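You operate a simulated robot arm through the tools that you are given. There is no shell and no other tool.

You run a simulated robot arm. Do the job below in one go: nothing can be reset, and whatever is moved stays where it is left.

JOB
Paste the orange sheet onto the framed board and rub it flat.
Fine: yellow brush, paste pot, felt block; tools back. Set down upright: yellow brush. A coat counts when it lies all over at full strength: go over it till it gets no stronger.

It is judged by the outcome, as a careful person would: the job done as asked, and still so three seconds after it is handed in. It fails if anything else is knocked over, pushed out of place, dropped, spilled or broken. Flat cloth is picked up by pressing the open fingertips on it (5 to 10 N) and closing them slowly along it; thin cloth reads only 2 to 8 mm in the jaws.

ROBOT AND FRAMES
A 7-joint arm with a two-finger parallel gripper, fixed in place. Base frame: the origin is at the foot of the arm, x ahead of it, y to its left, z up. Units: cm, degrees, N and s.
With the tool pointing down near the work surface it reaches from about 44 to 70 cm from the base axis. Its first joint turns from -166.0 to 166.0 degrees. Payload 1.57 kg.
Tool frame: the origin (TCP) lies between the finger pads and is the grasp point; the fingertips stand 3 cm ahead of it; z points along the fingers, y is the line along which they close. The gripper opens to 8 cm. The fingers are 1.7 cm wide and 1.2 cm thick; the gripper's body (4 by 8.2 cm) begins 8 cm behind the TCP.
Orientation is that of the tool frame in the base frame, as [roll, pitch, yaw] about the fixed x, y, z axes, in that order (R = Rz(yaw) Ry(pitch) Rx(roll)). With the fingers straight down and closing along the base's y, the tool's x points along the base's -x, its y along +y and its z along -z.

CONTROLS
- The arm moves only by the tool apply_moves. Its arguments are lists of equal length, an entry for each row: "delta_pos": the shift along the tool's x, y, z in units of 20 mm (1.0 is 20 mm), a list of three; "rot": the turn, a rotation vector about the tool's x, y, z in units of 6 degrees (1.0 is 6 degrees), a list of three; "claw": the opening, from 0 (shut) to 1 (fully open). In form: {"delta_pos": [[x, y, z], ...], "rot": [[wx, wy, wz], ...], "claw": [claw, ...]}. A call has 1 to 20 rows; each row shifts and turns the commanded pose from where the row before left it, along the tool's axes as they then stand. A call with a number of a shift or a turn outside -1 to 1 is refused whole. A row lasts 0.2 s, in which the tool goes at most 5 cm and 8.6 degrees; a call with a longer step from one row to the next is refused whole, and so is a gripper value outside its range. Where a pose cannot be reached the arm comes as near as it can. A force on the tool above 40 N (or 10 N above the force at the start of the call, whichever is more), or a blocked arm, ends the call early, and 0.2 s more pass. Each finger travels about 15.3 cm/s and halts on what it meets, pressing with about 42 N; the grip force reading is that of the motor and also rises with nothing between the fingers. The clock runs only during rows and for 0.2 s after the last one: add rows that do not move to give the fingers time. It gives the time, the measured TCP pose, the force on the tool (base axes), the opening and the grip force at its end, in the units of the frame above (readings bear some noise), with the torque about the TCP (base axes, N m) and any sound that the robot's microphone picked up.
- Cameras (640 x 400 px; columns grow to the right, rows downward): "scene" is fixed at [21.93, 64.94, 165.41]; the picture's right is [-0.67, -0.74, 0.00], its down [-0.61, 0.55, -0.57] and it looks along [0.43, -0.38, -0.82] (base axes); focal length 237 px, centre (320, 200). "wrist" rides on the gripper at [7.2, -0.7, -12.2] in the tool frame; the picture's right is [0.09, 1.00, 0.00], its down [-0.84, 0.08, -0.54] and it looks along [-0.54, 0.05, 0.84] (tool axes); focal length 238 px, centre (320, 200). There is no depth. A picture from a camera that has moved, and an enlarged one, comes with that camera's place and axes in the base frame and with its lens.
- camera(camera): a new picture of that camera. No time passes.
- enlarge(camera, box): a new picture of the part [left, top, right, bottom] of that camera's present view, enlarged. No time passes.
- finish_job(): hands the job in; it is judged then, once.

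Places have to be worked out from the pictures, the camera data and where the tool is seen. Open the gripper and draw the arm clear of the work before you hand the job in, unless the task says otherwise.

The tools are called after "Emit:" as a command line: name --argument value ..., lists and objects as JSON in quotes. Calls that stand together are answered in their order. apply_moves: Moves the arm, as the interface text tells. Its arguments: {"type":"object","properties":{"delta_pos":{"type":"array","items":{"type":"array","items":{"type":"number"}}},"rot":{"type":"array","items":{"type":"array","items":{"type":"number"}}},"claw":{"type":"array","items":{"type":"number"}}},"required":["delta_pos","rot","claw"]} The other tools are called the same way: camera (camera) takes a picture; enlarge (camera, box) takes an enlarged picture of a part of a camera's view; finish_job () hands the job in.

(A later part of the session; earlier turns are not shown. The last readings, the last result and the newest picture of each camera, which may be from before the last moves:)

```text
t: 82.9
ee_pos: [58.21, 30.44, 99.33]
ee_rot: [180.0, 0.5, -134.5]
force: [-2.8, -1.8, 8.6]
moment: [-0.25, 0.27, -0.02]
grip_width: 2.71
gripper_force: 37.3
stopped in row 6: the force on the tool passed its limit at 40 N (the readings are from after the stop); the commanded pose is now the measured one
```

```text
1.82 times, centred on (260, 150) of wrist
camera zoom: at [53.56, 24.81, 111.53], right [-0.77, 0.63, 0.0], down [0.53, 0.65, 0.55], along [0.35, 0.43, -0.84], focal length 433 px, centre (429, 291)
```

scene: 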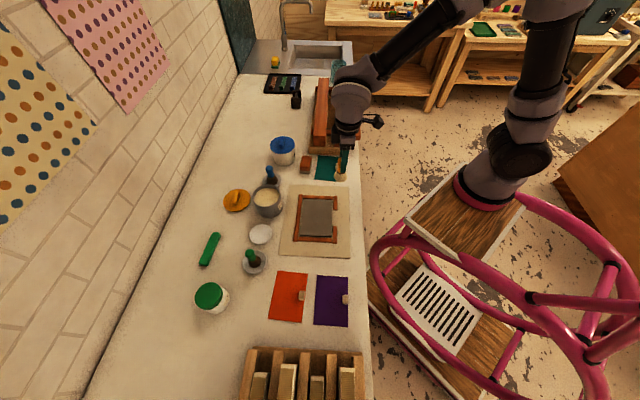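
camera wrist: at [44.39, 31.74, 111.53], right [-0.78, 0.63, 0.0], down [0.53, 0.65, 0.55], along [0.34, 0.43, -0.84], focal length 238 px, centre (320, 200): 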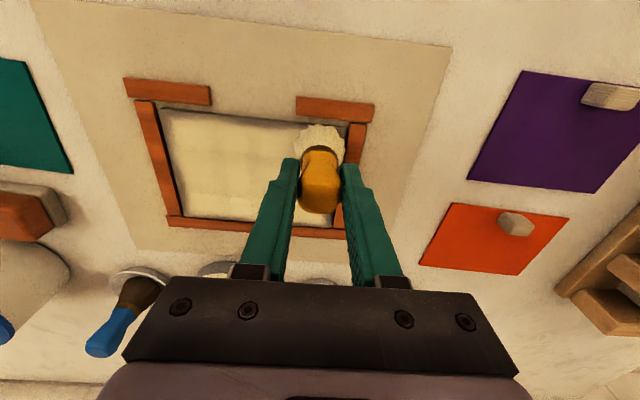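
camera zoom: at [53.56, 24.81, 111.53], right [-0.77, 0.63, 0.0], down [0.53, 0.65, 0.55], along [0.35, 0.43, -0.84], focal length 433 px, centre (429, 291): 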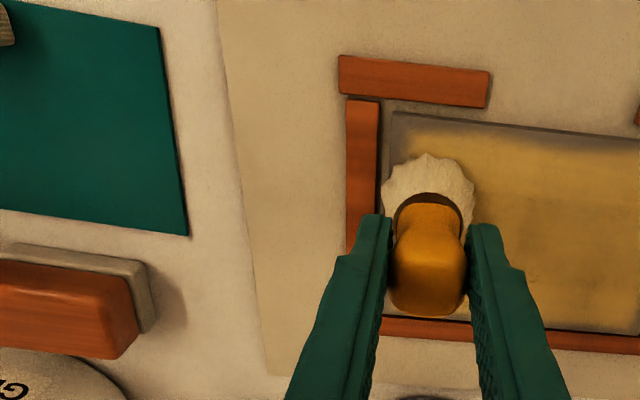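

Contact restored at about 9 N. I continue: left-near corner, then the whole near edge to the right.

Emit:
apply_moves --delta_pos '[[0.5, 0, 0.005], [0.55, 0, 0], [0, 0.7, 0], [0, 0.7, 0], [0, 0.7, 0], [0, 0.7, 0], [0, 0.7, 0], [0, 0.7, 0], [0, 0.7, 0], [0, 0.8, 0], [-0.6, 0, 0], [-0.6, 0, 0], [-0.6, 0, 0], [-0.6, 0, 0], [-0.6, 0, 0], [-0.6, 0, 0]]' --rot '[[0, 0, 0], [0, 0, 0], [0, 0, 0], [0, 0, 0], [0, 0, 0], [0, 0, 0], [0, 0, 0], [0, 0, 0], [0, 0, 0], [0, 0, 0], [0, 0, 0], [0, 0, 0], [0, 0, 0], [0, 0, 0], [0, 0, 0], [0, 0, 0]]' --claw '[0.1, 0.1, 0.1, 0.1, 0.1, 0.1, 0.1, 0.1, 0.1, 0.1, 0.1, 0.1, 0.1, 0.1, 0.1, 0.1]'

Emit:
enlarge --camera "scene" --box '[280, 170, 360, 260]'

Emit:
enlarge --camera "wrist" --box '[100, 20, 420, 240]'

```text
t: 83.9
ee_pos: [55.3, 30.58, 99.33]
ee_rot: [-180.0, 0.6, -134.7]
force: [-1.4, -1.3, 11.4]
moment: [-0.28, 0.25, 0.02]
grip_width: 2.68
gripper_force: 37.4
stopped in row 4: the force on the tool passed its limit at 43 N (the readings are from after the stop); the commanded pose is now the measured one
```

```text
4.44 times, centred on (320, 215) of scene
camera zoom: at [21.93, 64.94, 165.41], right [-0.67, -0.74, 0.0], down [-0.61, 0.55, -0.57], along [0.43, -0.38, -0.82], focal length 1052 px, centre (320, 133)
```

zoom: 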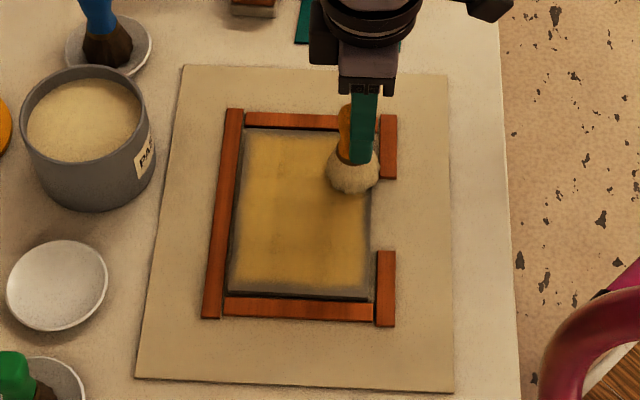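

```text
1.82 times, centred on (260, 130) of wrist
camera zoom: at [50.55, 24.95, 111.51], right [-0.77, 0.63, 0.0], down [0.53, 0.65, 0.55], along [0.35, 0.42, -0.83], focal length 433 px, centre (429, 327)
```

zoom: 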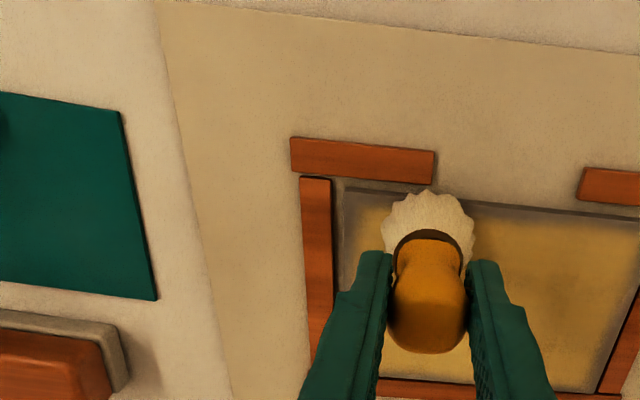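

Tilt crept to 0.6°, which raises the force; I level it, ease slightly, and continue the near edge rightward then up the right edge.

Emit:
apply_moves --delta_pos '[[0, 0.3, -0.02], [0, 0.65, 0], [0, 0.65, 0], [0, 0.65, 0], [0, 0.65, 0], [0, 0.65, 0], [0, 0.65, 0], [0, 0.45, 0], [-0.6, 0, -0.01], [-0.6, 0, 0], [-0.6, 0, 0], [-0.6, 0, 0], [-0.6, 0, 0], [-0.6, 0, 0], [-0.3, 0, 0]]' --rot '[[0, 0.09, 0], [0, 0, 0], [0, 0, 0], [0, 0, 0], [0, 0, 0], [0, 0, 0], [0, 0, 0], [0, 0, 0], [0, 0, 0], [0, 0, 0], [0, 0, 0], [0, 0, 0], [0, 0, 0], [0, 0, 0], [0, 0, 0]]' --claw '[0.1, 0.1, 0.1, 0.1, 0.1, 0.1, 0.1, 0.1, 0.1, 0.1, 0.1, 0.1, 0.1, 0.1, 0.1]'

Emit:
enlarge --camera "scene" --box '[280, 170, 360, 260]'

Emit:
enlarge --camera "wrist" --box '[100, 20, 420, 240]'

```text
t: 87.1
ee_pos: [54.18, 42.56, 99.3]
ee_rot: [180.0, 0.0, -134.6]
force: [-5.9, -4.0, 19.8]
moment: [-0.37, 0.39, -0.05]
grip_width: 2.7
gripper_force: 37.9
```

```text
4.44 times, centred on (320, 215) of scene
camera zoom: at [21.93, 64.94, 165.41], right [-0.67, -0.74, 0.0], down [-0.61, 0.55, -0.57], along [0.43, -0.38, -0.82], focal length 1052 px, centre (320, 133)
```

zoom: 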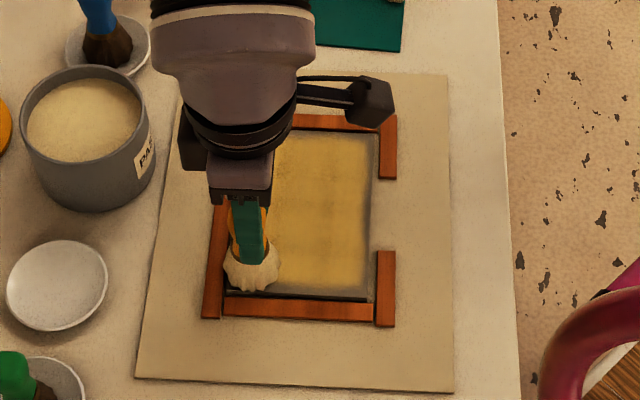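

```text
1.82 times, centred on (260, 130) of wrist
camera zoom: at [49.54, 37.03, 111.57], right [-0.77, 0.63, 0.0], down [0.53, 0.65, 0.54], along [0.34, 0.42, -0.84], focal length 433 px, centre (429, 327)
```

zoom: 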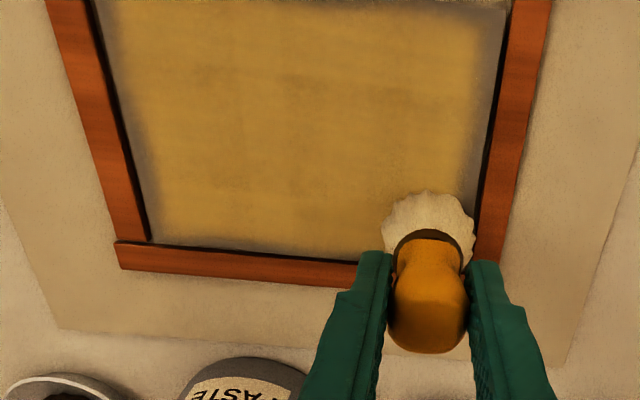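

Edges are now coated almost everywhere. I add a final serpentine over the inside to bring it all to full strength: far row left, then a middle row right.

Emit:
apply_moves --delta_pos '[[0, -0.1, -0.015], [0, -0.75, 0], [0, -0.75, 0], [0, -0.75, 0], [0, -0.75, 0], [0, -0.75, 0], [0, -0.75, 0], [0, -0.75, 0], [0, -0.4, 0], [0.5, 0, 0], [0.5, 0, 0], [0, 0.75, 0], [0, 0.75, 0], [0, 0.75, 0], [0, 0.75, 0], [0, 0.75, 0], [0, 0.75, 0], [0, 0.75, 0]]' --rot '[[0, 0, 0], [0, 0, 0], [0, 0, 0], [0, 0, 0], [0, 0, 0], [0, 0, 0], [0, 0, 0], [0, 0, 0], [0, 0, 0], [0, 0, 0], [0, 0, 0], [0, 0, 0], [0, 0, 0], [0, 0, 0], [0, 0, 0], [0, 0, 0], [0, 0, 0], [0, 0, 0]]' --claw '[0.1, 0.1, 0.1, 0.1, 0.1, 0.1, 0.1, 0.1, 0.1, 0.1, 0.1, 0.1, 0.1, 0.1, 0.1, 0.1, 0.1, 0.1]'

Emit:
enlarge --camera "scene" --box '[280, 170, 360, 260]'

Emit:
enlarge --camera "wrist" --box '[100, 20, 420, 240]'

```text
t: 90.9
ee_pos: [53.33, 40.41, 99.35]
ee_rot: [179.8, -0.2, -134.5]
force: [2.5, -3.9, 13.4]
moment: [-0.13, -0.23, -0.01]
grip_width: 2.72
gripper_force: 37.8
```

```text
4.44 times, centred on (320, 215) of scene
camera zoom: at [21.93, 64.94, 165.41], right [-0.67, -0.74, 0.0], down [-0.61, 0.55, -0.57], along [0.43, -0.38, -0.82], focal length 1052 px, centre (320, 133)
```

zoom: 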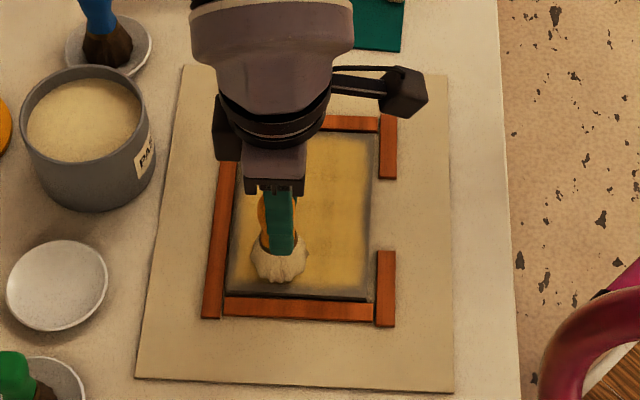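

```text
1.82 times, centred on (260, 130) of wrist
camera zoom: at [48.69, 34.94, 111.59], right [-0.77, 0.63, 0.0], down [0.53, 0.65, 0.54], along [0.34, 0.42, -0.84], focal length 433 px, centre (429, 327)
```

zoom: 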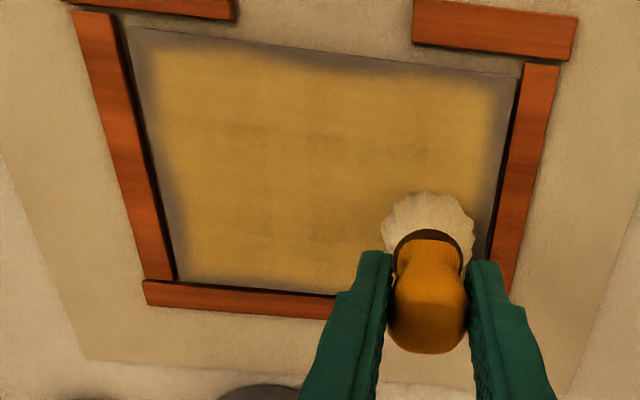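

The left and near margins still look weaker than the middle, so I go over right, near and left edges once more, hugging the strips.

Emit:
apply_moves --delta_pos '[[0, 0.58, 0], [0.72, 0.02, 0], [0.72, 0, 0], [0.72, 0, 0], [0.78, 0, 0], [0, -0.73, 0], [0, -0.73, 0], [0, -0.73, 0], [0, -0.73, 0], [0, -0.73, 0], [0, -0.73, 0], [0, -0.73, 0], [0, -0.78, 0], [-0.7, 0, -0.01], [-0.7, 0, 0], [-0.7, 0, 0], [-0.7, 0, 0], [-0.7, 0, 0], [-0.6, 0, 0]]' --rot '[[0, 0, 0], [0, 0, 0], [0, 0, 0], [0, 0, 0], [0, 0, 0], [0, 0, 0], [0, 0, 0], [0, 0, 0], [0, 0, 0], [0, 0, 0], [0, 0, 0], [0, 0, 0], [0, 0, 0], [0, 0, 0], [0, 0, 0], [0, 0, 0], [0, 0, 0], [0, 0, 0], [0, 0, 0]]' --claw '[0.1, 0.1, 0.1, 0.1, 0.1, 0.1, 0.1, 0.1, 0.1, 0.1, 0.1, 0.1, 0.1, 0.1, 0.1, 0.1, 0.1, 0.1, 0.1]'

Emit:
enlarge --camera "scene" --box '[280, 170, 360, 260]'

Emit:
enlarge --camera "wrist" --box '[200, 20, 520, 240]'

```text
t: 94.9
ee_pos: [62.58, 34.76, 99.34]
ee_rot: [-180.0, 0.0, -134.7]
force: [-2.1, -3.2, 9.6]
moment: [-0.22, 0.23, -0.01]
grip_width: 2.69
gripper_force: 37.7
```

```text
4.44 times, centred on (320, 215) of scene
camera zoom: at [21.93, 64.94, 165.41], right [-0.67, -0.74, 0.0], down [-0.61, 0.55, -0.57], along [0.43, -0.38, -0.82], focal length 1052 px, centre (320, 133)
```

zoom: 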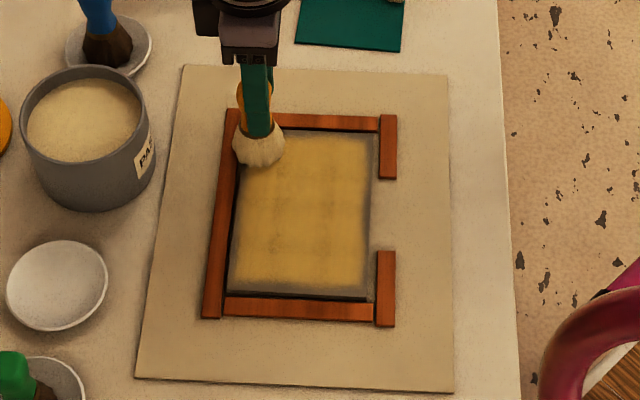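

```text
1.82 times, centred on (360, 130) of wrist
camera zoom: at [57.98, 29.24, 111.6], right [-0.77, 0.63, 0.0], down [0.53, 0.65, 0.54], along [0.34, 0.42, -0.84], focal length 433 px, centre (247, 327)
```

zoom: 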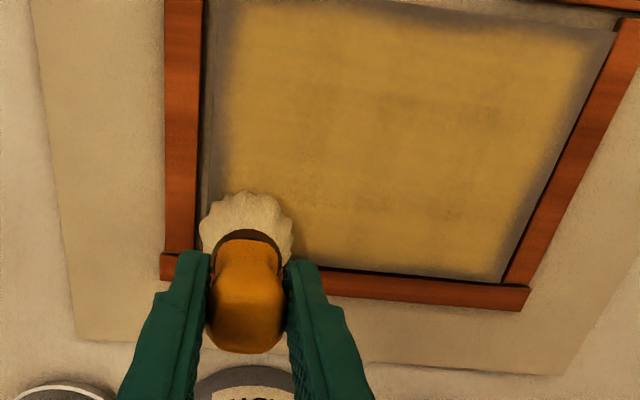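

The coat's boundary no longer moves or strengthens with more passes (it seems to match the sheet-sized area), so the coat is complete. I return the brush quickly to its dish.

Emit:
apply_moves --delta_pos '[[0, 0.2, -0.8], [0, 1, -1], [0, 1, -1], [0, 1, -1], [-0.93, 0.46, 0], [-0.93, 0.46, 0], [-0.93, 0.46, 0], [-0.93, 0.46, 0], [-0.93, 0.46, 0], [-0.93, 0.46, 0], [-0.93, 0.46, 0], [-0.93, 0.46, 0.2], [0, 0, 0.9], [0, 0, 0.9], [0, 0, 0.9], [0, 0, 0.2], [0, 0, 0]]' --rot '[[0, 0, 0], [0, 0, 0], [0, 0, 0], [0, 0, 0], [0, 0, 0], [0, 0, 0], [0, 0, 0], [0, 0, 0], [0, 0, 0], [0, 0, 0], [0, 0, 0], [0, 0, 0], [0, 0, 0], [0, 0, 0], [0, 0, 0], [0, 0, 0], [0, 0, 0]]' --claw '[0.1, 0.1, 0.1, 0.1, 0.1, 0.1, 0.1, 0.1, 0.1, 0.1, 0.1, 0.1, 0.1, 0.1, 0.1, 0.1, 0.1]'

Emit:
enlarge --camera "wrist" --box '[200, 40, 440, 220]'

Emit:
enlarge --camera "scene" --box '[220, 170, 360, 270]'

```text
t: 98.5
ee_pos: [63.28, 55.07, 100.64]
ee_rot: [-180.0, -0.1, -134.7]
force: [-0.4, -0.1, -1.0]
moment: [0.0, 0.04, -0.02]
grip_width: 2.66
gripper_force: 37.3
```

```text
2.22 times, centred on (320, 130) of wrist
camera zoom: at [58.68, 49.57, 112.9], right [-0.77, 0.63, 0.0], down [0.53, 0.65, 0.54], along [0.34, 0.42, -0.84], focal length 530 px, centre (320, 356)
```

zoom: 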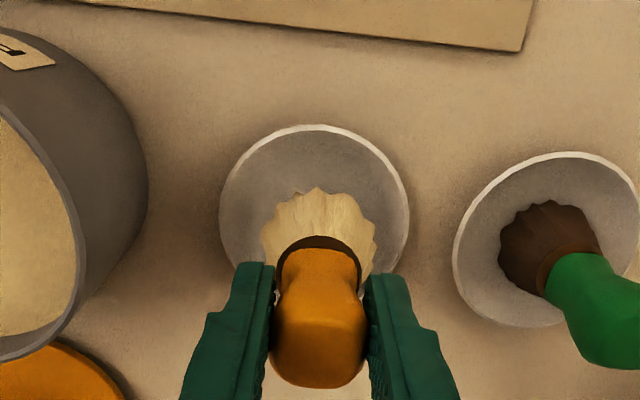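

```text
4.00 times, centred on (290, 220) of scene
camera zoom: at [21.93, 64.94, 165.41], right [-0.67, -0.74, 0.0], down [-0.61, 0.55, -0.57], along [0.43, -0.38, -0.82], focal length 947 px, centre (440, 120)
```

zoom: 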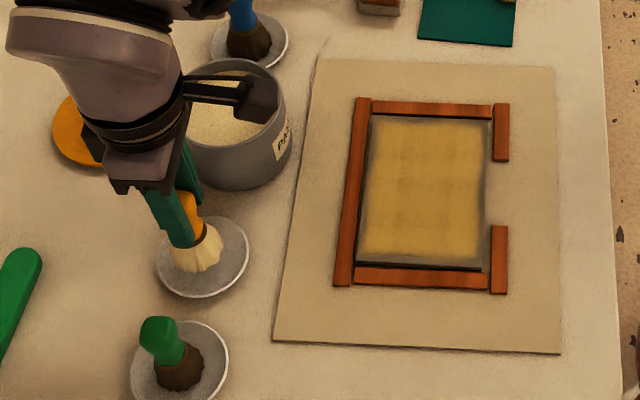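

The brush is exactly over its dish. I lower it to the standing height, release, and rise clear.

Emit:
apply_moves --delta_pos '[[0, 0, 0.5], [0, 0, 0.3], [0, 0, 0.1], [0, 0, 0.03], [0, 0, 0]]' --rot '[[0, 0, 0], [0, 0, 0], [0, 0, 0], [0, 0, 0], [0, 0, 0]]' --claw '[0.1, 0.1, 0.1, 0.1, 0.1]'

```text
t: 99.7
ee_pos: [63.37, 55.0, 98.95]
ee_rot: [180.0, 0.0, -134.8]
force: [-0.2, -0.8, -1.2]
moment: [-0.01, 0.01, 0.0]
grip_width: 2.71
gripper_force: 37.4
```

Almost down; I lower the last 2 mm and open.

Emit:
apply_moves --delta_pos '[[0, 0, 0.08], [0, 0, 0.04], [0, 0, 0.02], [0, 0, 0], [0, 0, 0], [0, 0, 0]]' --rot '[[0, 0, 0], [0, 0, 0], [0, 0, 0], [0, 0, 0], [0, 0, 0], [0, 0, 0]]' --claw '[0.1, 0.1, 0.1, 0.1, 0.38, 0.5]'

Emit:
enlarge --camera "wrist" --box '[200, 40, 440, 220]'

Emit:
enlarge --camera "scene" --box '[220, 170, 360, 270]'

```text
t: 101.1
ee_pos: [63.23, 54.93, 98.54]
ee_rot: [-180.0, 0.0, -134.6]
force: [0.1, 0.2, -0.3]
moment: [-0.05, 0.02, 0.02]
grip_width: 3.99
gripper_force: 0.1
```

```text
2.22 times, centred on (320, 130) of wrist
camera zoom: at [58.67, 49.41, 110.78], right [-0.77, 0.63, 0.0], down [0.53, 0.65, 0.54], along [0.34, 0.42, -0.84], focal length 530 px, centre (320, 356)
```

zoom: 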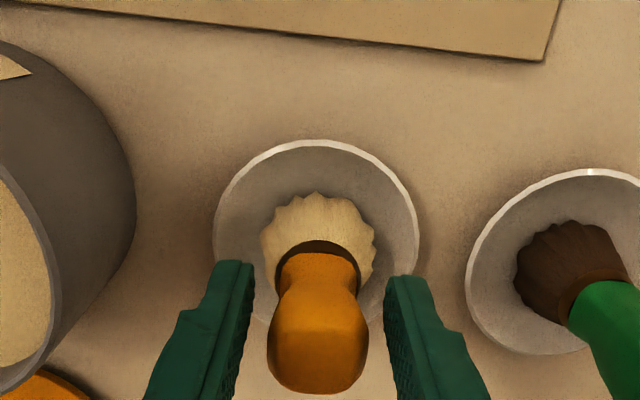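

```text
4.00 times, centred on (290, 220) of scene
camera zoom: at [21.93, 64.94, 165.41], right [-0.67, -0.74, 0.0], down [-0.61, 0.55, -0.57], along [0.43, -0.38, -0.82], focal length 947 px, centre (440, 120)
```

zoom: 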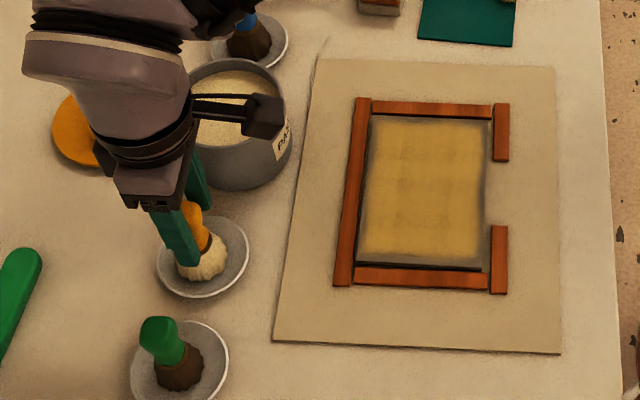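

The brush stands upright in its dish. I rise clear and move above the orange sheet's tab, turning to the sheet's angle.

Emit:
apply_moves --delta_pos '[[0, 0, -1], [0, 0, -1], [0, 0, -1], [0.79, 0.975, 0], [0.79, 0.975, 0], [0.79, 0.975, 0], [0.79, 0.975, 0], [0.79, 0.975, 0], [0.79, 0.975, 0], [0.79, 0.975, 0], [0.79, 0.975, 0.9], [0.79, 0.975, 0.9], [0.79, 0.975, 0.9], [0, 0, 0]]' --rot '[[0, 0, 0], [0, 0, 0], [0, 0, 0], [0, 0, 0], [0, 0, 0], [0, 0, 0], [0, 0, 0], [0, 0, 0], [0, 0, 0], [0, 0, 0], [0, 0, 0], [0, 0, 0], [0, 0, 0.45], [0, 0, 0]]' --claw '[0.5, 0.5, 0.5, 0.7, 0.7, 0.7, 0.7, 0.7, 0.7, 0.7, 0.7, 0.7, 0.7, 0.7]'

Emit:
camera --camera "wrist"

Emit:
enlarge --camera "scene" --box '[220, 190, 380, 340]'

```text
t: 104.1
ee_pos: [38.18, 57.33, 99.31]
ee_rot: [180.0, 0.0, -137.4]
force: [-0.4, -0.4, 0.7]
moment: [0.02, -0.02, -0.01]
grip_width: 5.59
gripper_force: 0.0
```

```text
taken
camera wrist: at [33.42, 51.94, 111.64], right [-0.74, 0.67, 0.0], down [0.56, 0.62, 0.54], along [0.36, 0.4, -0.84], focal length 238 px, centre (320, 200)
```

wrist: 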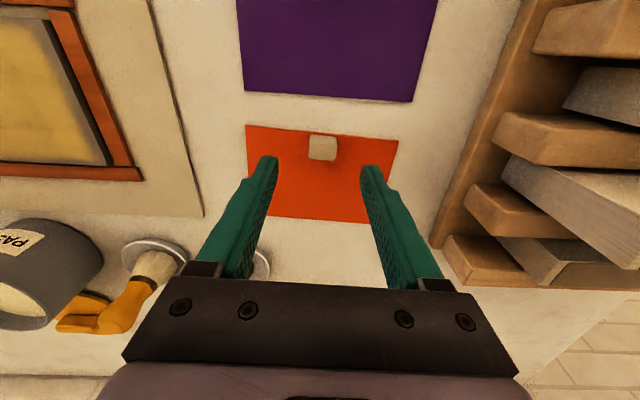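

```text
2.67 times, centred on (300, 265) of scene
camera zoom: at [21.93, 64.94, 165.41], right [-0.67, -0.74, 0.0], down [-0.61, 0.55, -0.57], along [0.43, -0.38, -0.82], focal length 631 px, centre (373, 27)
```

zoom: 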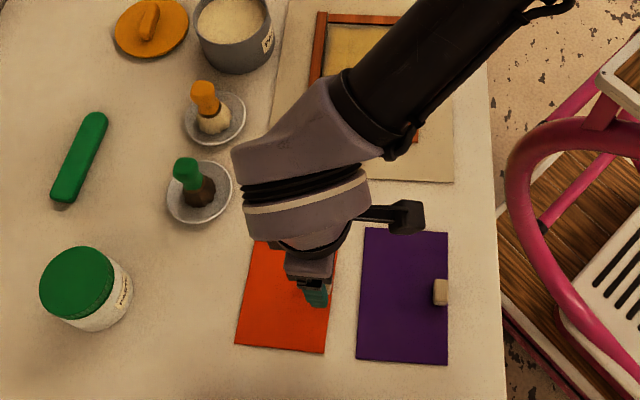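

The tab lies directly under the tool, about 2.4 cm wide. I descend beside it with a force watch.

Emit:
apply_moves --delta_pos '[[0, 0, 1], [0, 0, 1], [0, 0, 0.5], [0, 0, 0.2], [0, 0, 0.1], [0, 0, 0]]' --rot '[[0, 0, 0.08], [0, 0, 0], [0, 0, 0], [0, 0, 0], [0, 0, 0], [0, 0, 0]]' --claw '[0.6, 0.6, 0.6, 0.6, 0.6, 0.6]'

Emit:
enlarge --camera "wrist" --box '[200, 80, 440, 260]'

```text
t: 105.5
ee_pos: [38.16, 57.61, 93.59]
ee_rot: [180.0, -0.1, -137.8]
force: [-0.2, 0.3, -0.2]
moment: [-0.04, 0.01, 0.01]
grip_width: 4.77
gripper_force: 0.0
```

```text
2.22 times, centred on (320, 170) of wrist
camera zoom: at [33.28, 52.25, 105.87], right [-0.74, 0.68, 0.0], down [0.57, 0.62, 0.54], along [0.37, 0.4, -0.84], focal length 530 px, centre (320, 267)
```

zoom: 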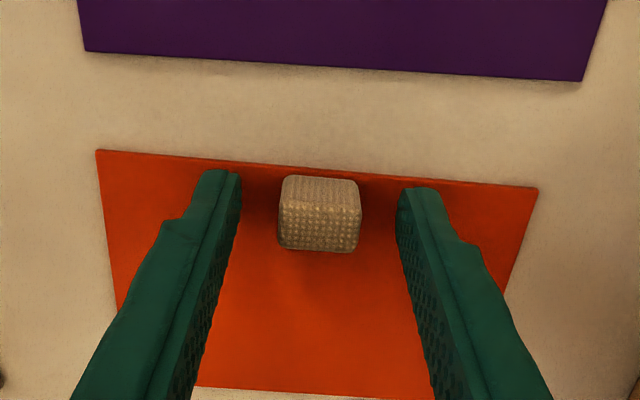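

Fingers are either side of the tab just above the sheet. I close on it and lift slightly.

Emit:
apply_moves --delta_pos '[[0, 0, 0], [0, 0, 0], [0, 0, 0], [0, 0, 0], [0, 0, -0.3], [0, 0, -0.7], [0, 0, -0.7], [0, 0, 0]]' --rot '[[0, 0, 0], [0, 0, 0], [0, 0, 0], [0, 0, 0], [0, 0, 0], [0, 0, 0], [0, 0, 0], [0, 0, 0]]' --claw '[0.4, 0.25, 0.1, 0.1, 0.1, 0.1, 0.1, 0.1]'

Emit:
camera --camera "wrist"

Emit:
enlarge --camera "scene" --box '[220, 190, 380, 340]'

```text
t: 107.3
ee_pos: [38.24, 57.48, 96.85]
ee_rot: [179.9, -0.2, -137.8]
force: [-0.1, 0.1, -1.0]
moment: [0.0, 0.0, -0.01]
grip_width: 2.23
gripper_force: 34.9
```

```text
taken
camera wrist: at [33.28, 52.16, 109.15], right [-0.74, 0.68, 0.0], down [0.57, 0.62, 0.54], along [0.37, 0.4, -0.84], focal length 238 px, centre (320, 200)
```

wrist: 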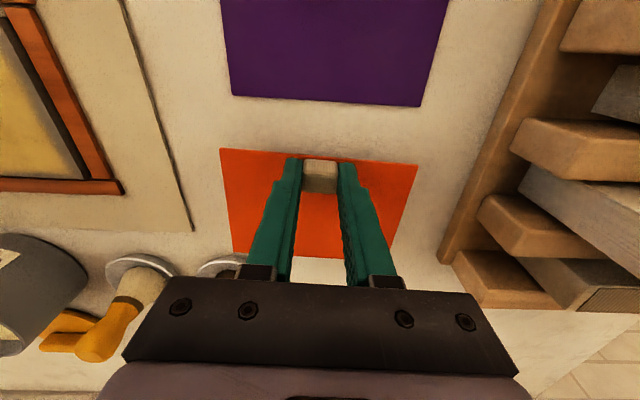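

```text
2.67 times, centred on (300, 265) of scene
camera zoom: at [21.93, 64.94, 165.41], right [-0.67, -0.74, 0.0], down [-0.61, 0.55, -0.57], along [0.43, -0.38, -0.82], focal length 631 px, centre (373, 27)
```

zoom: 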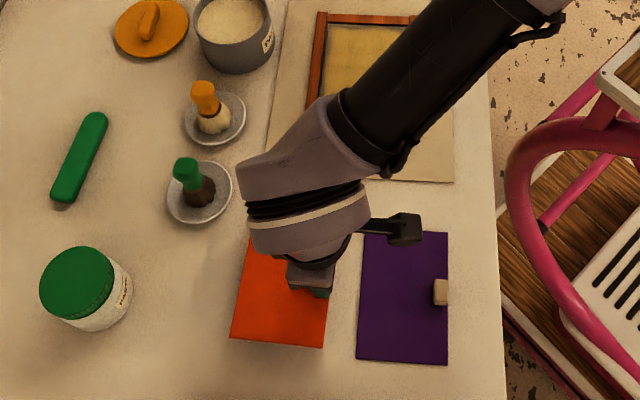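

The sheet lifts flat and rigid on its tab. I carry it over the board, turning 3.5° to match the frame.

Emit:
apply_moves --delta_pos '[[0, 0, -1], [0, 0, -1], [0.187, -0.988, 0], [0.187, -0.988, 0], [0.187, -0.988, 0], [0.187, -0.988, 0], [0.187, -0.988, 0], [0.187, -0.988, 0], [0.187, -0.988, 0], [0.187, -0.988, 0], [0.187, -0.988, 0], [0.187, -0.988, 0], [0.187, -0.988, 0], [0.187, -0.988, 0], [0.187, -0.988, 0], [0.187, -0.988, 0], [0, 0, 0], [0, 0, 0]]' --rot '[[0, 0, 0], [0, 0, 0], [0, 0, 0], [0, 0, 0], [0, 0, 0], [0, 0, 0], [0, 0, 0], [0, 0, 0], [0, 0, 0], [0, 0, 0], [0, 0, 0], [0, 0, 0], [0, 0, 0], [0, 0, 0], [0, 0, 0], [0, 0, 0], [0, 0, -0.58], [0, 0, 0]]' --claw '[0.1, 0.1, 0.1, 0.1, 0.1, 0.1, 0.1, 0.1, 0.1, 0.1, 0.1, 0.1, 0.1, 0.1, 0.1, 0.1, 0.1, 0.1]'

Emit:
camera --camera "wrist"

Emit:
enlarge --camera "scene" --box '[270, 160, 370, 270]'

```text
t: 111.1
ee_pos: [53.01, 33.49, 100.83]
ee_rot: [180.0, -0.2, -134.3]
force: [0.2, 0.3, -0.3]
moment: [-0.01, -0.02, 0.0]
grip_width: 2.24
gripper_force: 35.7
```

```text
taken
camera wrist: at [48.42, 27.96, 113.1], right [-0.78, 0.63, 0.0], down [0.53, 0.65, 0.54], along [0.34, 0.42, -0.84], focal length 238 px, centre (320, 200)
```

wrist: 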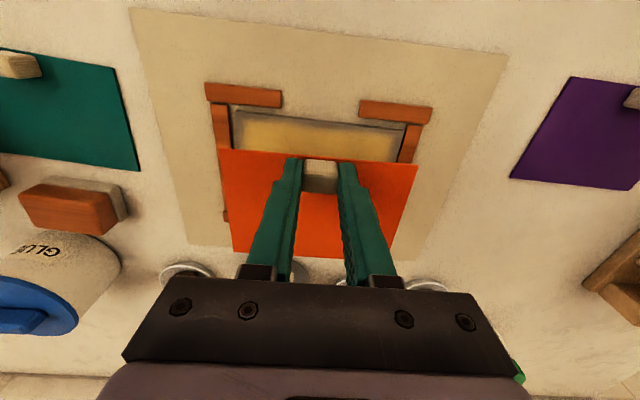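

```text
3.64 times, centred on (320, 215) of scene
camera zoom: at [21.93, 64.94, 165.41], right [-0.67, -0.74, 0.0], down [-0.61, 0.55, -0.57], along [0.43, -0.38, -0.82], focal length 861 px, centre (320, 146)
```

zoom: 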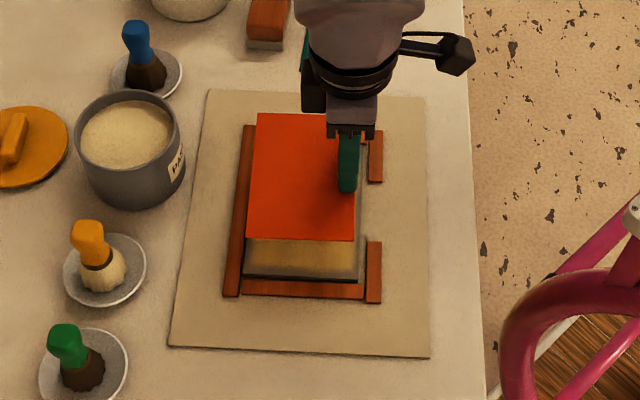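

The sheet is over the board with even margins (about 0.8 cm); I correct 3 mm sideways and 0.7°, and lower towards the pasted board.

Emit:
apply_moves --delta_pos '[[0, 0.15, 0.3], [0, 0, 1], [0, 0, 0.9], [0, 0, 0.5], [0, 0, 0.2], [0, 0, 0.1], [0, 0, 0]]' --rot '[[0, 0, 0.12], [0, 0, 0], [0, 0, 0], [0, 0, 0], [0, 0, 0], [0, 0, 0], [0, 0, 0]]' --claw '[0.1, 0.1, 0.1, 0.1, 0.1, 0.1, 0.1]'

Emit:
enlarge --camera "wrist" --box '[160, 60, 480, 260]'

Emit:
enlarge --camera "scene" --box '[280, 170, 360, 260]'

```text
t: 112.7
ee_pos: [52.83, 33.9, 94.91]
ee_rot: [179.9, -0.1, -135.1]
force: [0.1, -0.1, -0.8]
moment: [-0.01, 0.02, 0.01]
grip_width: 2.27
gripper_force: 35.4
```

```text
2.00 times, centred on (320, 160) of wrist
camera zoom: at [48.18, 28.27, 107.19], right [-0.77, 0.64, 0.0], down [0.54, 0.65, 0.54], along [0.35, 0.42, -0.84], focal length 477 px, centre (320, 280)
```

zoom: 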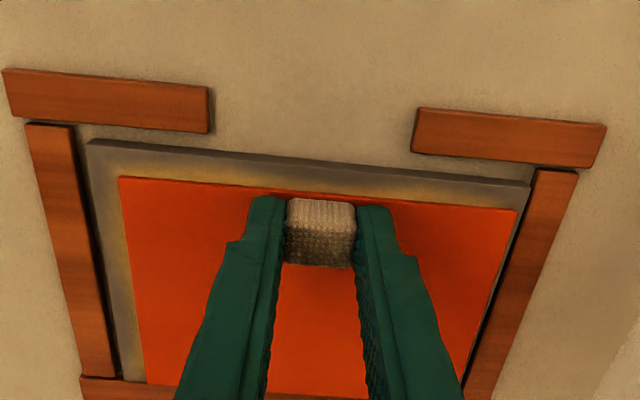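

```text
4.44 times, centred on (320, 215) of scene
camera zoom: at [21.93, 64.94, 165.41], right [-0.67, -0.74, 0.0], down [-0.61, 0.55, -0.57], along [0.43, -0.38, -0.82], focal length 1052 px, centre (320, 133)
```

zoom: 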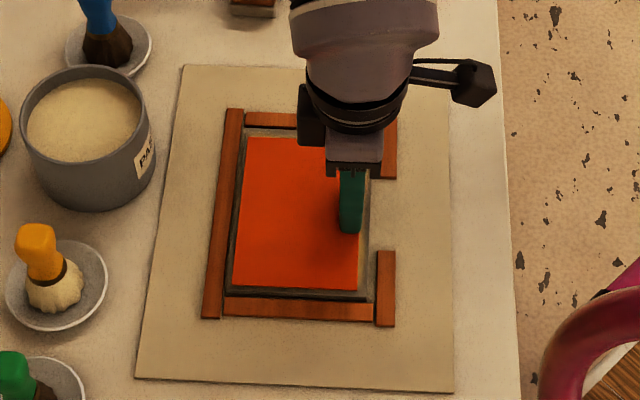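

Sheet is a few millimetres above the board; margins show it about 3 mm too far and 2 mm right, and 1° off. I correct these and set it down.

Emit:
apply_moves --delta_pos '[[0.15, -0.1, 0], [0, 0, 0], [0, 0, 0.08], [0, 0, 0.05], [0, 0, 0]]' --rot '[[0, 0, 0.17], [0, 0, 0], [0, 0, 0], [0, 0, 0], [0, 0, 0]]' --claw '[0.1, 0.1, 0.1, 0.1, 0.1]'

Emit:
enlarge --camera "wrist" --box '[160, 60, 480, 260]'

Emit:
enlarge --camera "scene" --box '[290, 185, 350, 250]'

```text
t: 113.9
ee_pos: [52.81, 33.31, 94.75]
ee_rot: [179.9, 0.0, -136.1]
force: [-1.4, -1.2, 8.0]
moment: [0.1, -0.09, -0.01]
grip_width: 2.26
gripper_force: 35.1
```

```text
2.00 times, centred on (320, 160) of wrist
camera zoom: at [47.98, 27.92, 107.03], right [-0.76, 0.65, 0.0], down [0.55, 0.64, 0.54], along [0.35, 0.41, -0.84], focal length 477 px, centre (320, 280)
```

zoom: 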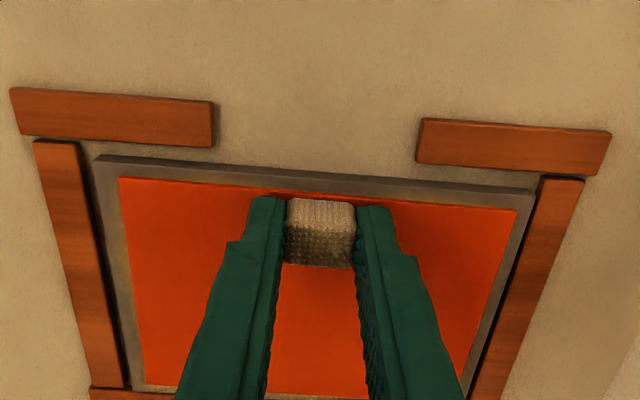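

```text
6.15 times, centred on (320, 218) of scene
camera zoom: at [21.93, 64.94, 165.41], right [-0.67, -0.74, 0.0], down [-0.61, 0.55, -0.57], along [0.43, -0.38, -0.82], focal length 1457 px, centre (320, 92)
```

zoom: 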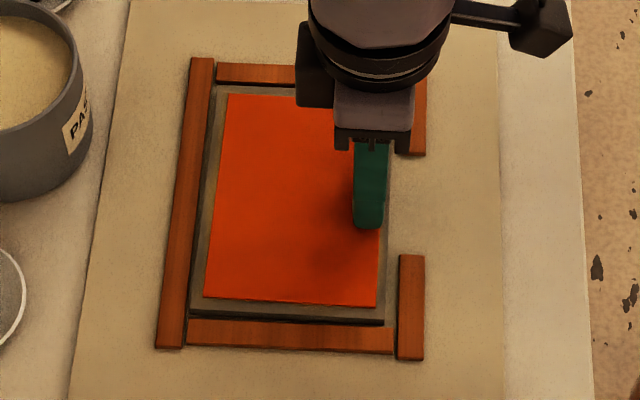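

The sheet is down (8 N) and well centred with even margins. I release the tab and rise straight up.

Emit:
apply_moves --delta_pos '[[0, 0, 0.01], [0, 0, 0], [0, 0, -0.02], [0, 0, -0.5], [0, 0, -1], [0, 0, -1], [0, 0, 0]]' --rot '[[0, 0, 0], [0, 0, 0], [0, 0, 0], [0, 0, 0], [0, 0, 0], [0, 0, 0], [0, 0, 0]]' --claw '[0.1, 0.35, 0.45, 0.45, 0.45, 0.45, 0.45]'

Emit:
camera --camera "wrist"

Emit:
enlarge --camera "scene" --box '[290, 185, 350, 250]'

Emit:
enlarge --camera "scene" --box '[270, 140, 360, 200]'

```text
t: 115.5
ee_pos: [52.73, 33.5, 99.96]
ee_rot: [-180.0, -0.1, -136.2]
force: [-0.1, 0.9, -0.4]
moment: [0.01, 0.03, 0.0]
grip_width: 3.62
gripper_force: 0.2
```

```text
taken
camera wrist: at [48.04, 27.96, 112.26], right [-0.76, 0.65, 0.0], down [0.55, 0.64, 0.54], along [0.35, 0.41, -0.84], focal length 238 px, centre (320, 200)
```

wrist: 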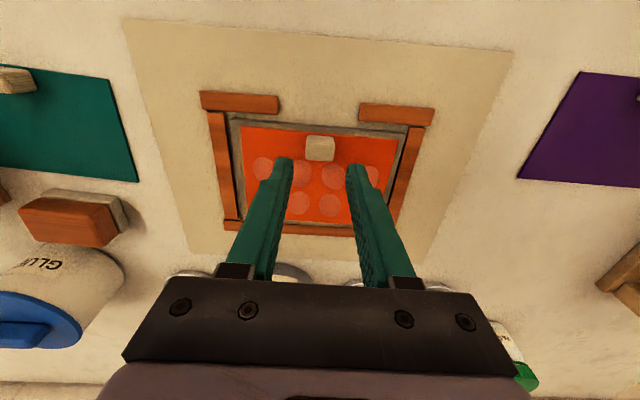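

```text
6.15 times, centred on (320, 218) of scene
camera zoom: at [21.93, 64.94, 165.41], right [-0.67, -0.74, 0.0], down [-0.61, 0.55, -0.57], along [0.43, -0.38, -0.82], focal length 1457 px, centre (320, 92)
```

zoom: 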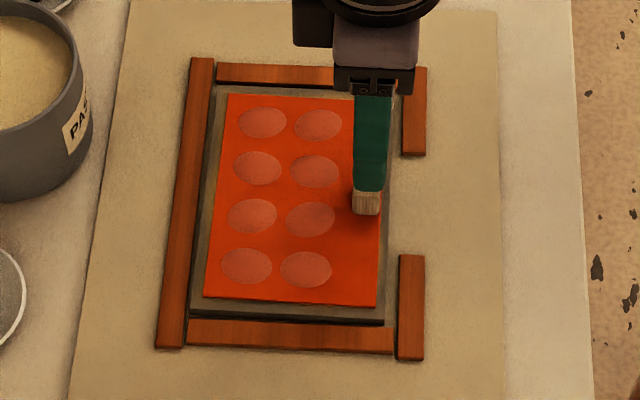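

```text
6.67 times, centred on (315, 170) of scene
camera zoom: at [21.93, 64.94, 165.41], right [-0.67, -0.74, 0.0], down [-0.61, 0.55, -0.57], along [0.43, -0.38, -0.82], focal length 1578 px, centre (353, 400)
```

zoom: 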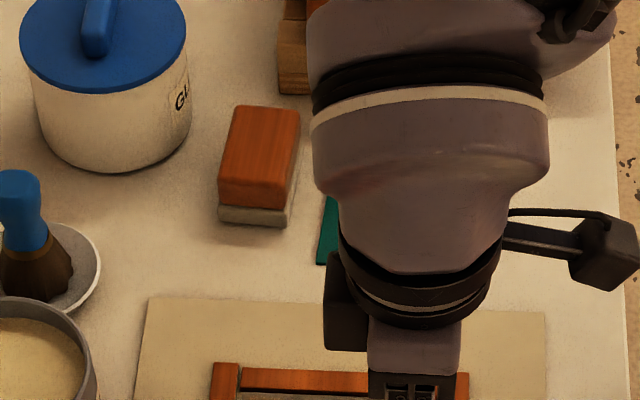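

The sheet stuck and shows 8 air bubbles to be rubbed out. The felt block's top is at about (77.4, 22.6, 93.3), roughly 6.5 by 4 cm; I move above it with the fingers wide open.

Emit:
apply_moves --delta_pos '[[0, 0, -1], [0, 0, -1], [-0.396, -0.96, 0], [-0.396, -0.96, 0], [-0.396, -0.96, 0], [-0.396, -0.96, 0], [-0.396, -0.96, 0], [-0.396, -0.96, 0], [-0.396, -0.96, 0], [-0.396, -0.96, 0], [-0.396, -0.96, 0], [-0.396, -0.96, 0], [-0.396, -0.96, 0], [-0.396, -0.96, 0], [-0.396, -0.96, 0], [0, 0, 0]]' --rot '[[0, 0, 0], [0, 0, 0], [0, 0, 0], [0, 0, 0], [0, 0, 0], [0, 0, 0], [0, 0, 0], [0, 0, 0], [0, 0, 0], [0, 0, 0], [0, 0, 0], [0, 0, 0], [0, 0, 0], [0, 0, 0], [0, 0, 0], [0, 0, 0]]' --claw '[0.45, 0.6, 1, 1, 1, 1, 1, 1, 1, 1, 1, 1, 1, 1, 1, 1]'

Emit:
camera --camera "wrist"

Emit:
enlarge --camera "wrist" --box '[220, 60, 420, 220]'

Emit:
camera --camera "scene"

```text
t: 118.9
ee_pos: [77.46, 22.57, 103.75]
ee_rot: [-180.0, 0.0, -136.1]
force: [0.1, 0.4, 0.1]
moment: [-0.01, 0.03, 0.04]
grip_width: 8.0
gripper_force: 0.0
```

```text
taken
camera wrist: at [72.65, 17.03, 116.04], right [-0.76, 0.65, 0.0], down [0.55, 0.64, 0.54], along [0.35, 0.41, -0.84], focal length 238 px, centre (320, 200)
```

wrist: 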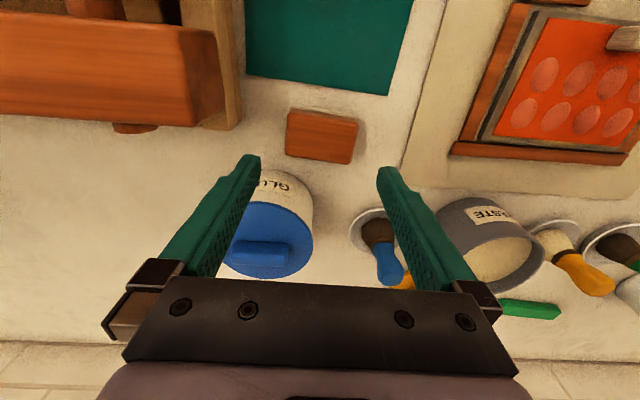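

```text
2.50 times, centred on (320, 140) of wrist
camera zoom: at [72.65, 17.03, 116.04], right [-0.76, 0.65, 0.0], down [0.55, 0.64, 0.54], along [0.35, 0.41, -0.84], focal length 596 px, centre (320, 350)
```

zoom: 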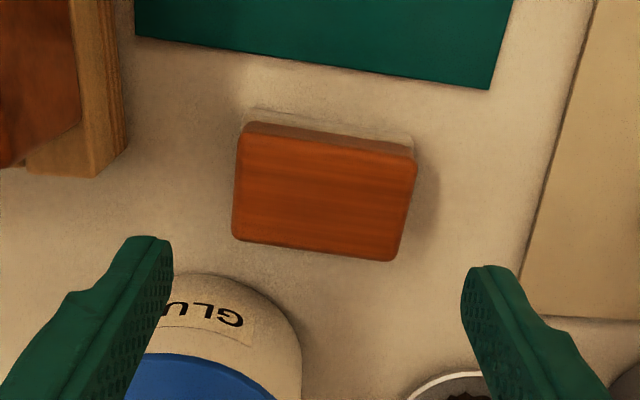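

```text
taken
```

scene: 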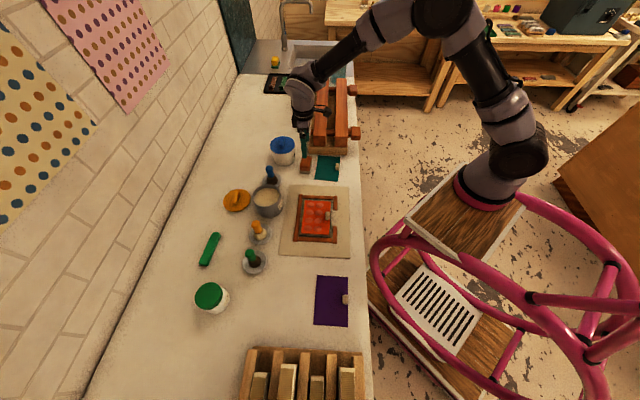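

Block centre measured at (77.6, 22.8), long axis near 130°. I turn 4° to match, shift slightly, and descend astride it to check the clearance.

Emit:
apply_moves --delta_pos '[[0, 0, 0], [-0.13, 0.05, 0], [0, 0, 1], [0, 0, 1], [0, 0, 0.5], [0, 0, 0]]' --rot '[[0, 0, 0.7], [0, 0, 0], [0, 0, 0], [0, 0, 0], [0, 0, 0], [0, 0, 0]]' --claw '[1, 1, 1, 1, 1, 1]'

Emit:
enlarge --camera "wrist" --box '[200, 80, 440, 260]'

Emit:
enlarge --camera "scene" --box '[260, 80, 360, 190]'

```text
t: 120.3
ee_pos: [77.24, 22.62, 98.85]
ee_rot: [180.0, 0.0, -140.3]
force: [-0.5, -0.7, -0.3]
moment: [0.01, 0.03, 0.01]
grip_width: 7.98
gripper_force: 0.0
```

```text
2.22 times, centred on (320, 170) of wrist
camera zoom: at [72.27, 17.54, 111.18], right [-0.71, 0.71, 0.0], down [0.59, 0.59, 0.54], along [0.38, 0.38, -0.84], focal length 530 px, centre (320, 267)
```

zoom: 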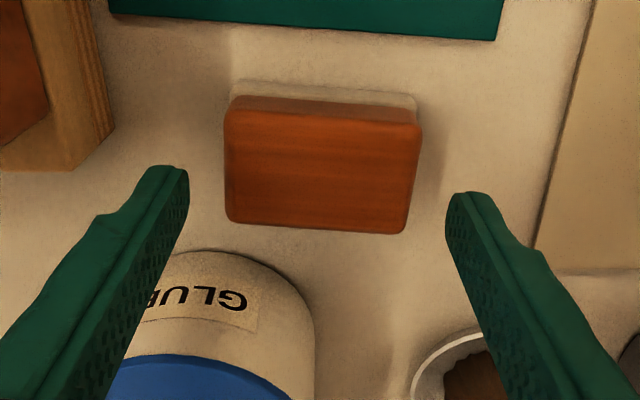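

```text
3.64 times, centred on (310, 135) of scene
camera zoom: at [21.93, 64.94, 165.41], right [-0.67, -0.74, 0.0], down [-0.61, 0.55, -0.57], along [0.43, -0.38, -0.82], focal length 861 px, centre (356, 436)
```

zoom: 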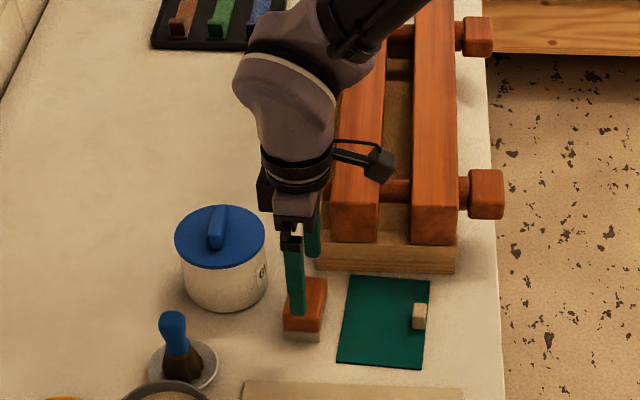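

Well centred. I go down to grip the wood and close.

Emit:
apply_moves --delta_pos '[[0, 0, 0.8], [0, 0, 0.8], [0, 0, 0.5], [0, 0, 0.15], [0, 0, 0], [0, 0, 0], [0, 0, 0], [0, 0, 0]]' --rot '[[0, 0, 0], [0, 0, 0], [0, 0, 0], [0, 0, 0], [0, 0, 0], [0, 0, 0], [0, 0, 0], [0, 0, 0]]' --claw '[1, 1, 1, 1, 1, 0.85, 0.7, 0.6]'

Emit:
enlarge --camera "wrist" --box '[200, 80, 440, 260]'

```text
t: 122.1
ee_pos: [77.62, 22.71, 94.32]
ee_rot: [-180.0, -0.1, -140.3]
force: [-0.5, 0.2, 0.0]
moment: [0.04, 0.01, -0.01]
grip_width: 6.91
gripper_force: 42.1
```

```text
2.22 times, centred on (320, 170) of wrist
camera zoom: at [72.43, 17.66, 106.54], right [-0.71, 0.71, 0.0], down [0.6, 0.59, 0.54], along [0.38, 0.38, -0.84], focal length 530 px, centre (320, 267)
```

zoom: 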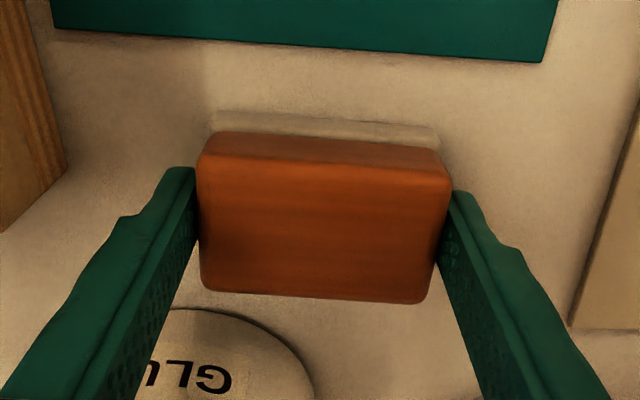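

Gripped at 6.9 cm. I lift the felt block and carry it over the board to the far-left bubble position, turning to the sheet's angle.

Emit:
apply_moves --delta_pos '[[0, 0, -0.3], [0, 0, -0.8], [0, 0, -1], [0, 0, -1], [0, 0, -0.8], [0.245, 0.964, 0], [0.245, 0.964, 0], [0.245, 0.964, 0], [0.245, 0.964, 0], [0.245, 0.964, 0], [0.245, 0.964, 0], [0.245, 0.964, 0], [0.245, 0.964, 0], [0.245, 0.964, 0], [0.245, 0.964, 0], [0.245, 0.964, 0], [0, 0, 0.5], [0, 0, 0]]' --rot '[[0, 0, 0], [0, 0, 0], [0, 0, 0], [0, 0, 0], [0, 0, 0], [0, 0, 0], [0, 0, 0], [0, 0, 0], [0, 0, 0], [0, 0, 0], [0, 0, 0], [0, 0, 0], [0, 0, 0], [0, 0, 0], [0, 0, 0], [0, 0, 0], [0, 0, -0.78], [0, 0, 0]]' --claw '[0.6, 0.6, 0.6, 0.6, 0.6, 0.6, 0.6, 0.6, 0.6, 0.6, 0.6, 0.6, 0.6, 0.6, 0.6, 0.6, 0.6, 0.6]'

Emit:
camera --camera "wrist"

Emit:
enlarge --camera "scene" --box '[270, 130, 370, 260]'

```text
t: 125.9
ee_pos: [59.83, 35.61, 100.89]
ee_rot: [-180.0, -0.1, -135.6]
force: [0.3, -0.5, -0.6]
moment: [-0.03, 0.0, -0.02]
grip_width: 6.88
gripper_force: 41.8
```

```text
taken
camera wrist: at [55.24, 30.13, 113.28], right [-0.76, 0.65, 0.0], down [0.54, 0.64, 0.54], along [0.35, 0.41, -0.84], focal length 238 px, centre (320, 200)
```

wrist: 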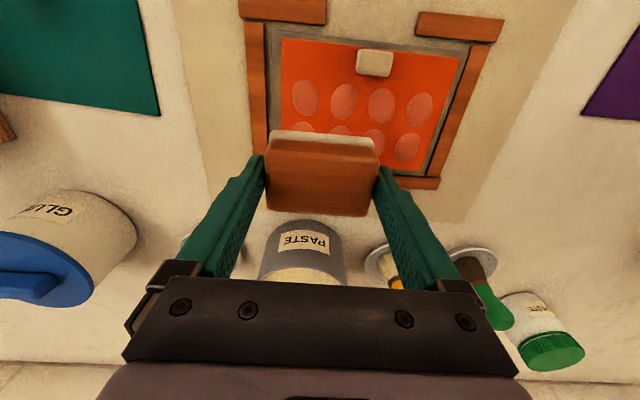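

```text
3.08 times, centred on (320, 195) of scene
camera zoom: at [21.93, 64.94, 165.41], right [-0.67, -0.74, 0.0], down [-0.61, 0.55, -0.57], along [0.43, -0.38, -0.82], focal length 728 px, centre (320, 215)
```

zoom: 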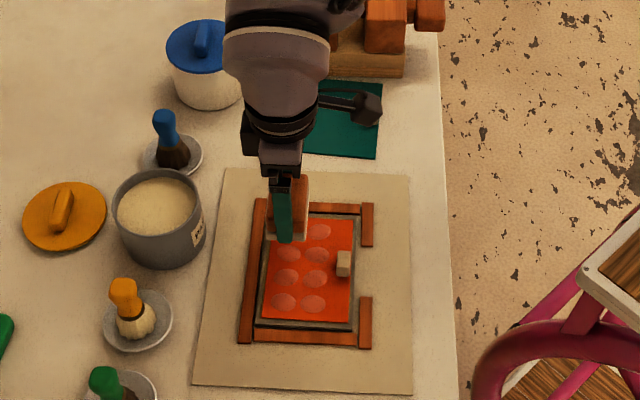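

Positioned over the far-left area. I lower the felt until it presses lightly.

Emit:
apply_moves --delta_pos '[[0, 0, 0.9], [0, 0, 0.9], [0, 0, 0.6], [0, 0, 0.1], [0, 0, 0.05], [0, 0, 0]]' --rot '[[0, 0, 0], [0, 0, 0], [0, 0, 0], [0, 0, 0], [0, 0, 0], [0, 0, 0]]' --claw '[0.6, 0.6, 0.6, 0.6, 0.6, 0.6]'

Emit:
enlarge --camera "scene" --box '[280, 170, 360, 260]'

```text
t: 127.3
ee_pos: [60.06, 35.7, 95.99]
ee_rot: [-179.8, -0.1, -135.5]
force: [0.0, -0.5, -1.1]
moment: [0.04, 0.02, -0.01]
grip_width: 6.9
gripper_force: 42.2
```

```text
4.44 times, centred on (320, 215) of scene
camera zoom: at [21.93, 64.94, 165.41], right [-0.67, -0.74, 0.0], down [-0.61, 0.55, -0.57], along [0.43, -0.38, -0.82], focal length 1052 px, centre (320, 133)
```

zoom: 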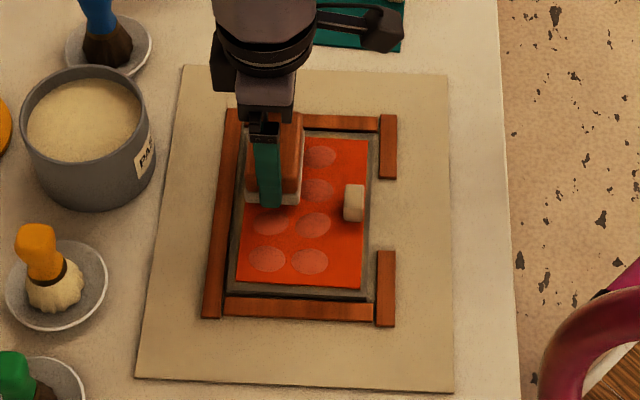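

No contact yet at 96.0. I go on down in 1 to 2 mm steps.

Emit:
apply_moves --delta_pos '[[0, 0, 0.08], [0, 0, 0.06], [0, 0, 0.05], [0, 0, 0]]' --rot '[[0, 0, 0], [0, 0, 0], [0, 0, 0], [0, 0, 0]]' --claw '[0.6, 0.6, 0.6, 0.6]'

```text
t: 128.3
ee_pos: [59.94, 35.47, 95.76]
ee_rot: [-180.0, 0.1, -135.7]
force: [-0.8, 2.8, 12.2]
moment: [0.09, 0.16, -0.02]
grip_width: 6.89
gripper_force: 42.1
```

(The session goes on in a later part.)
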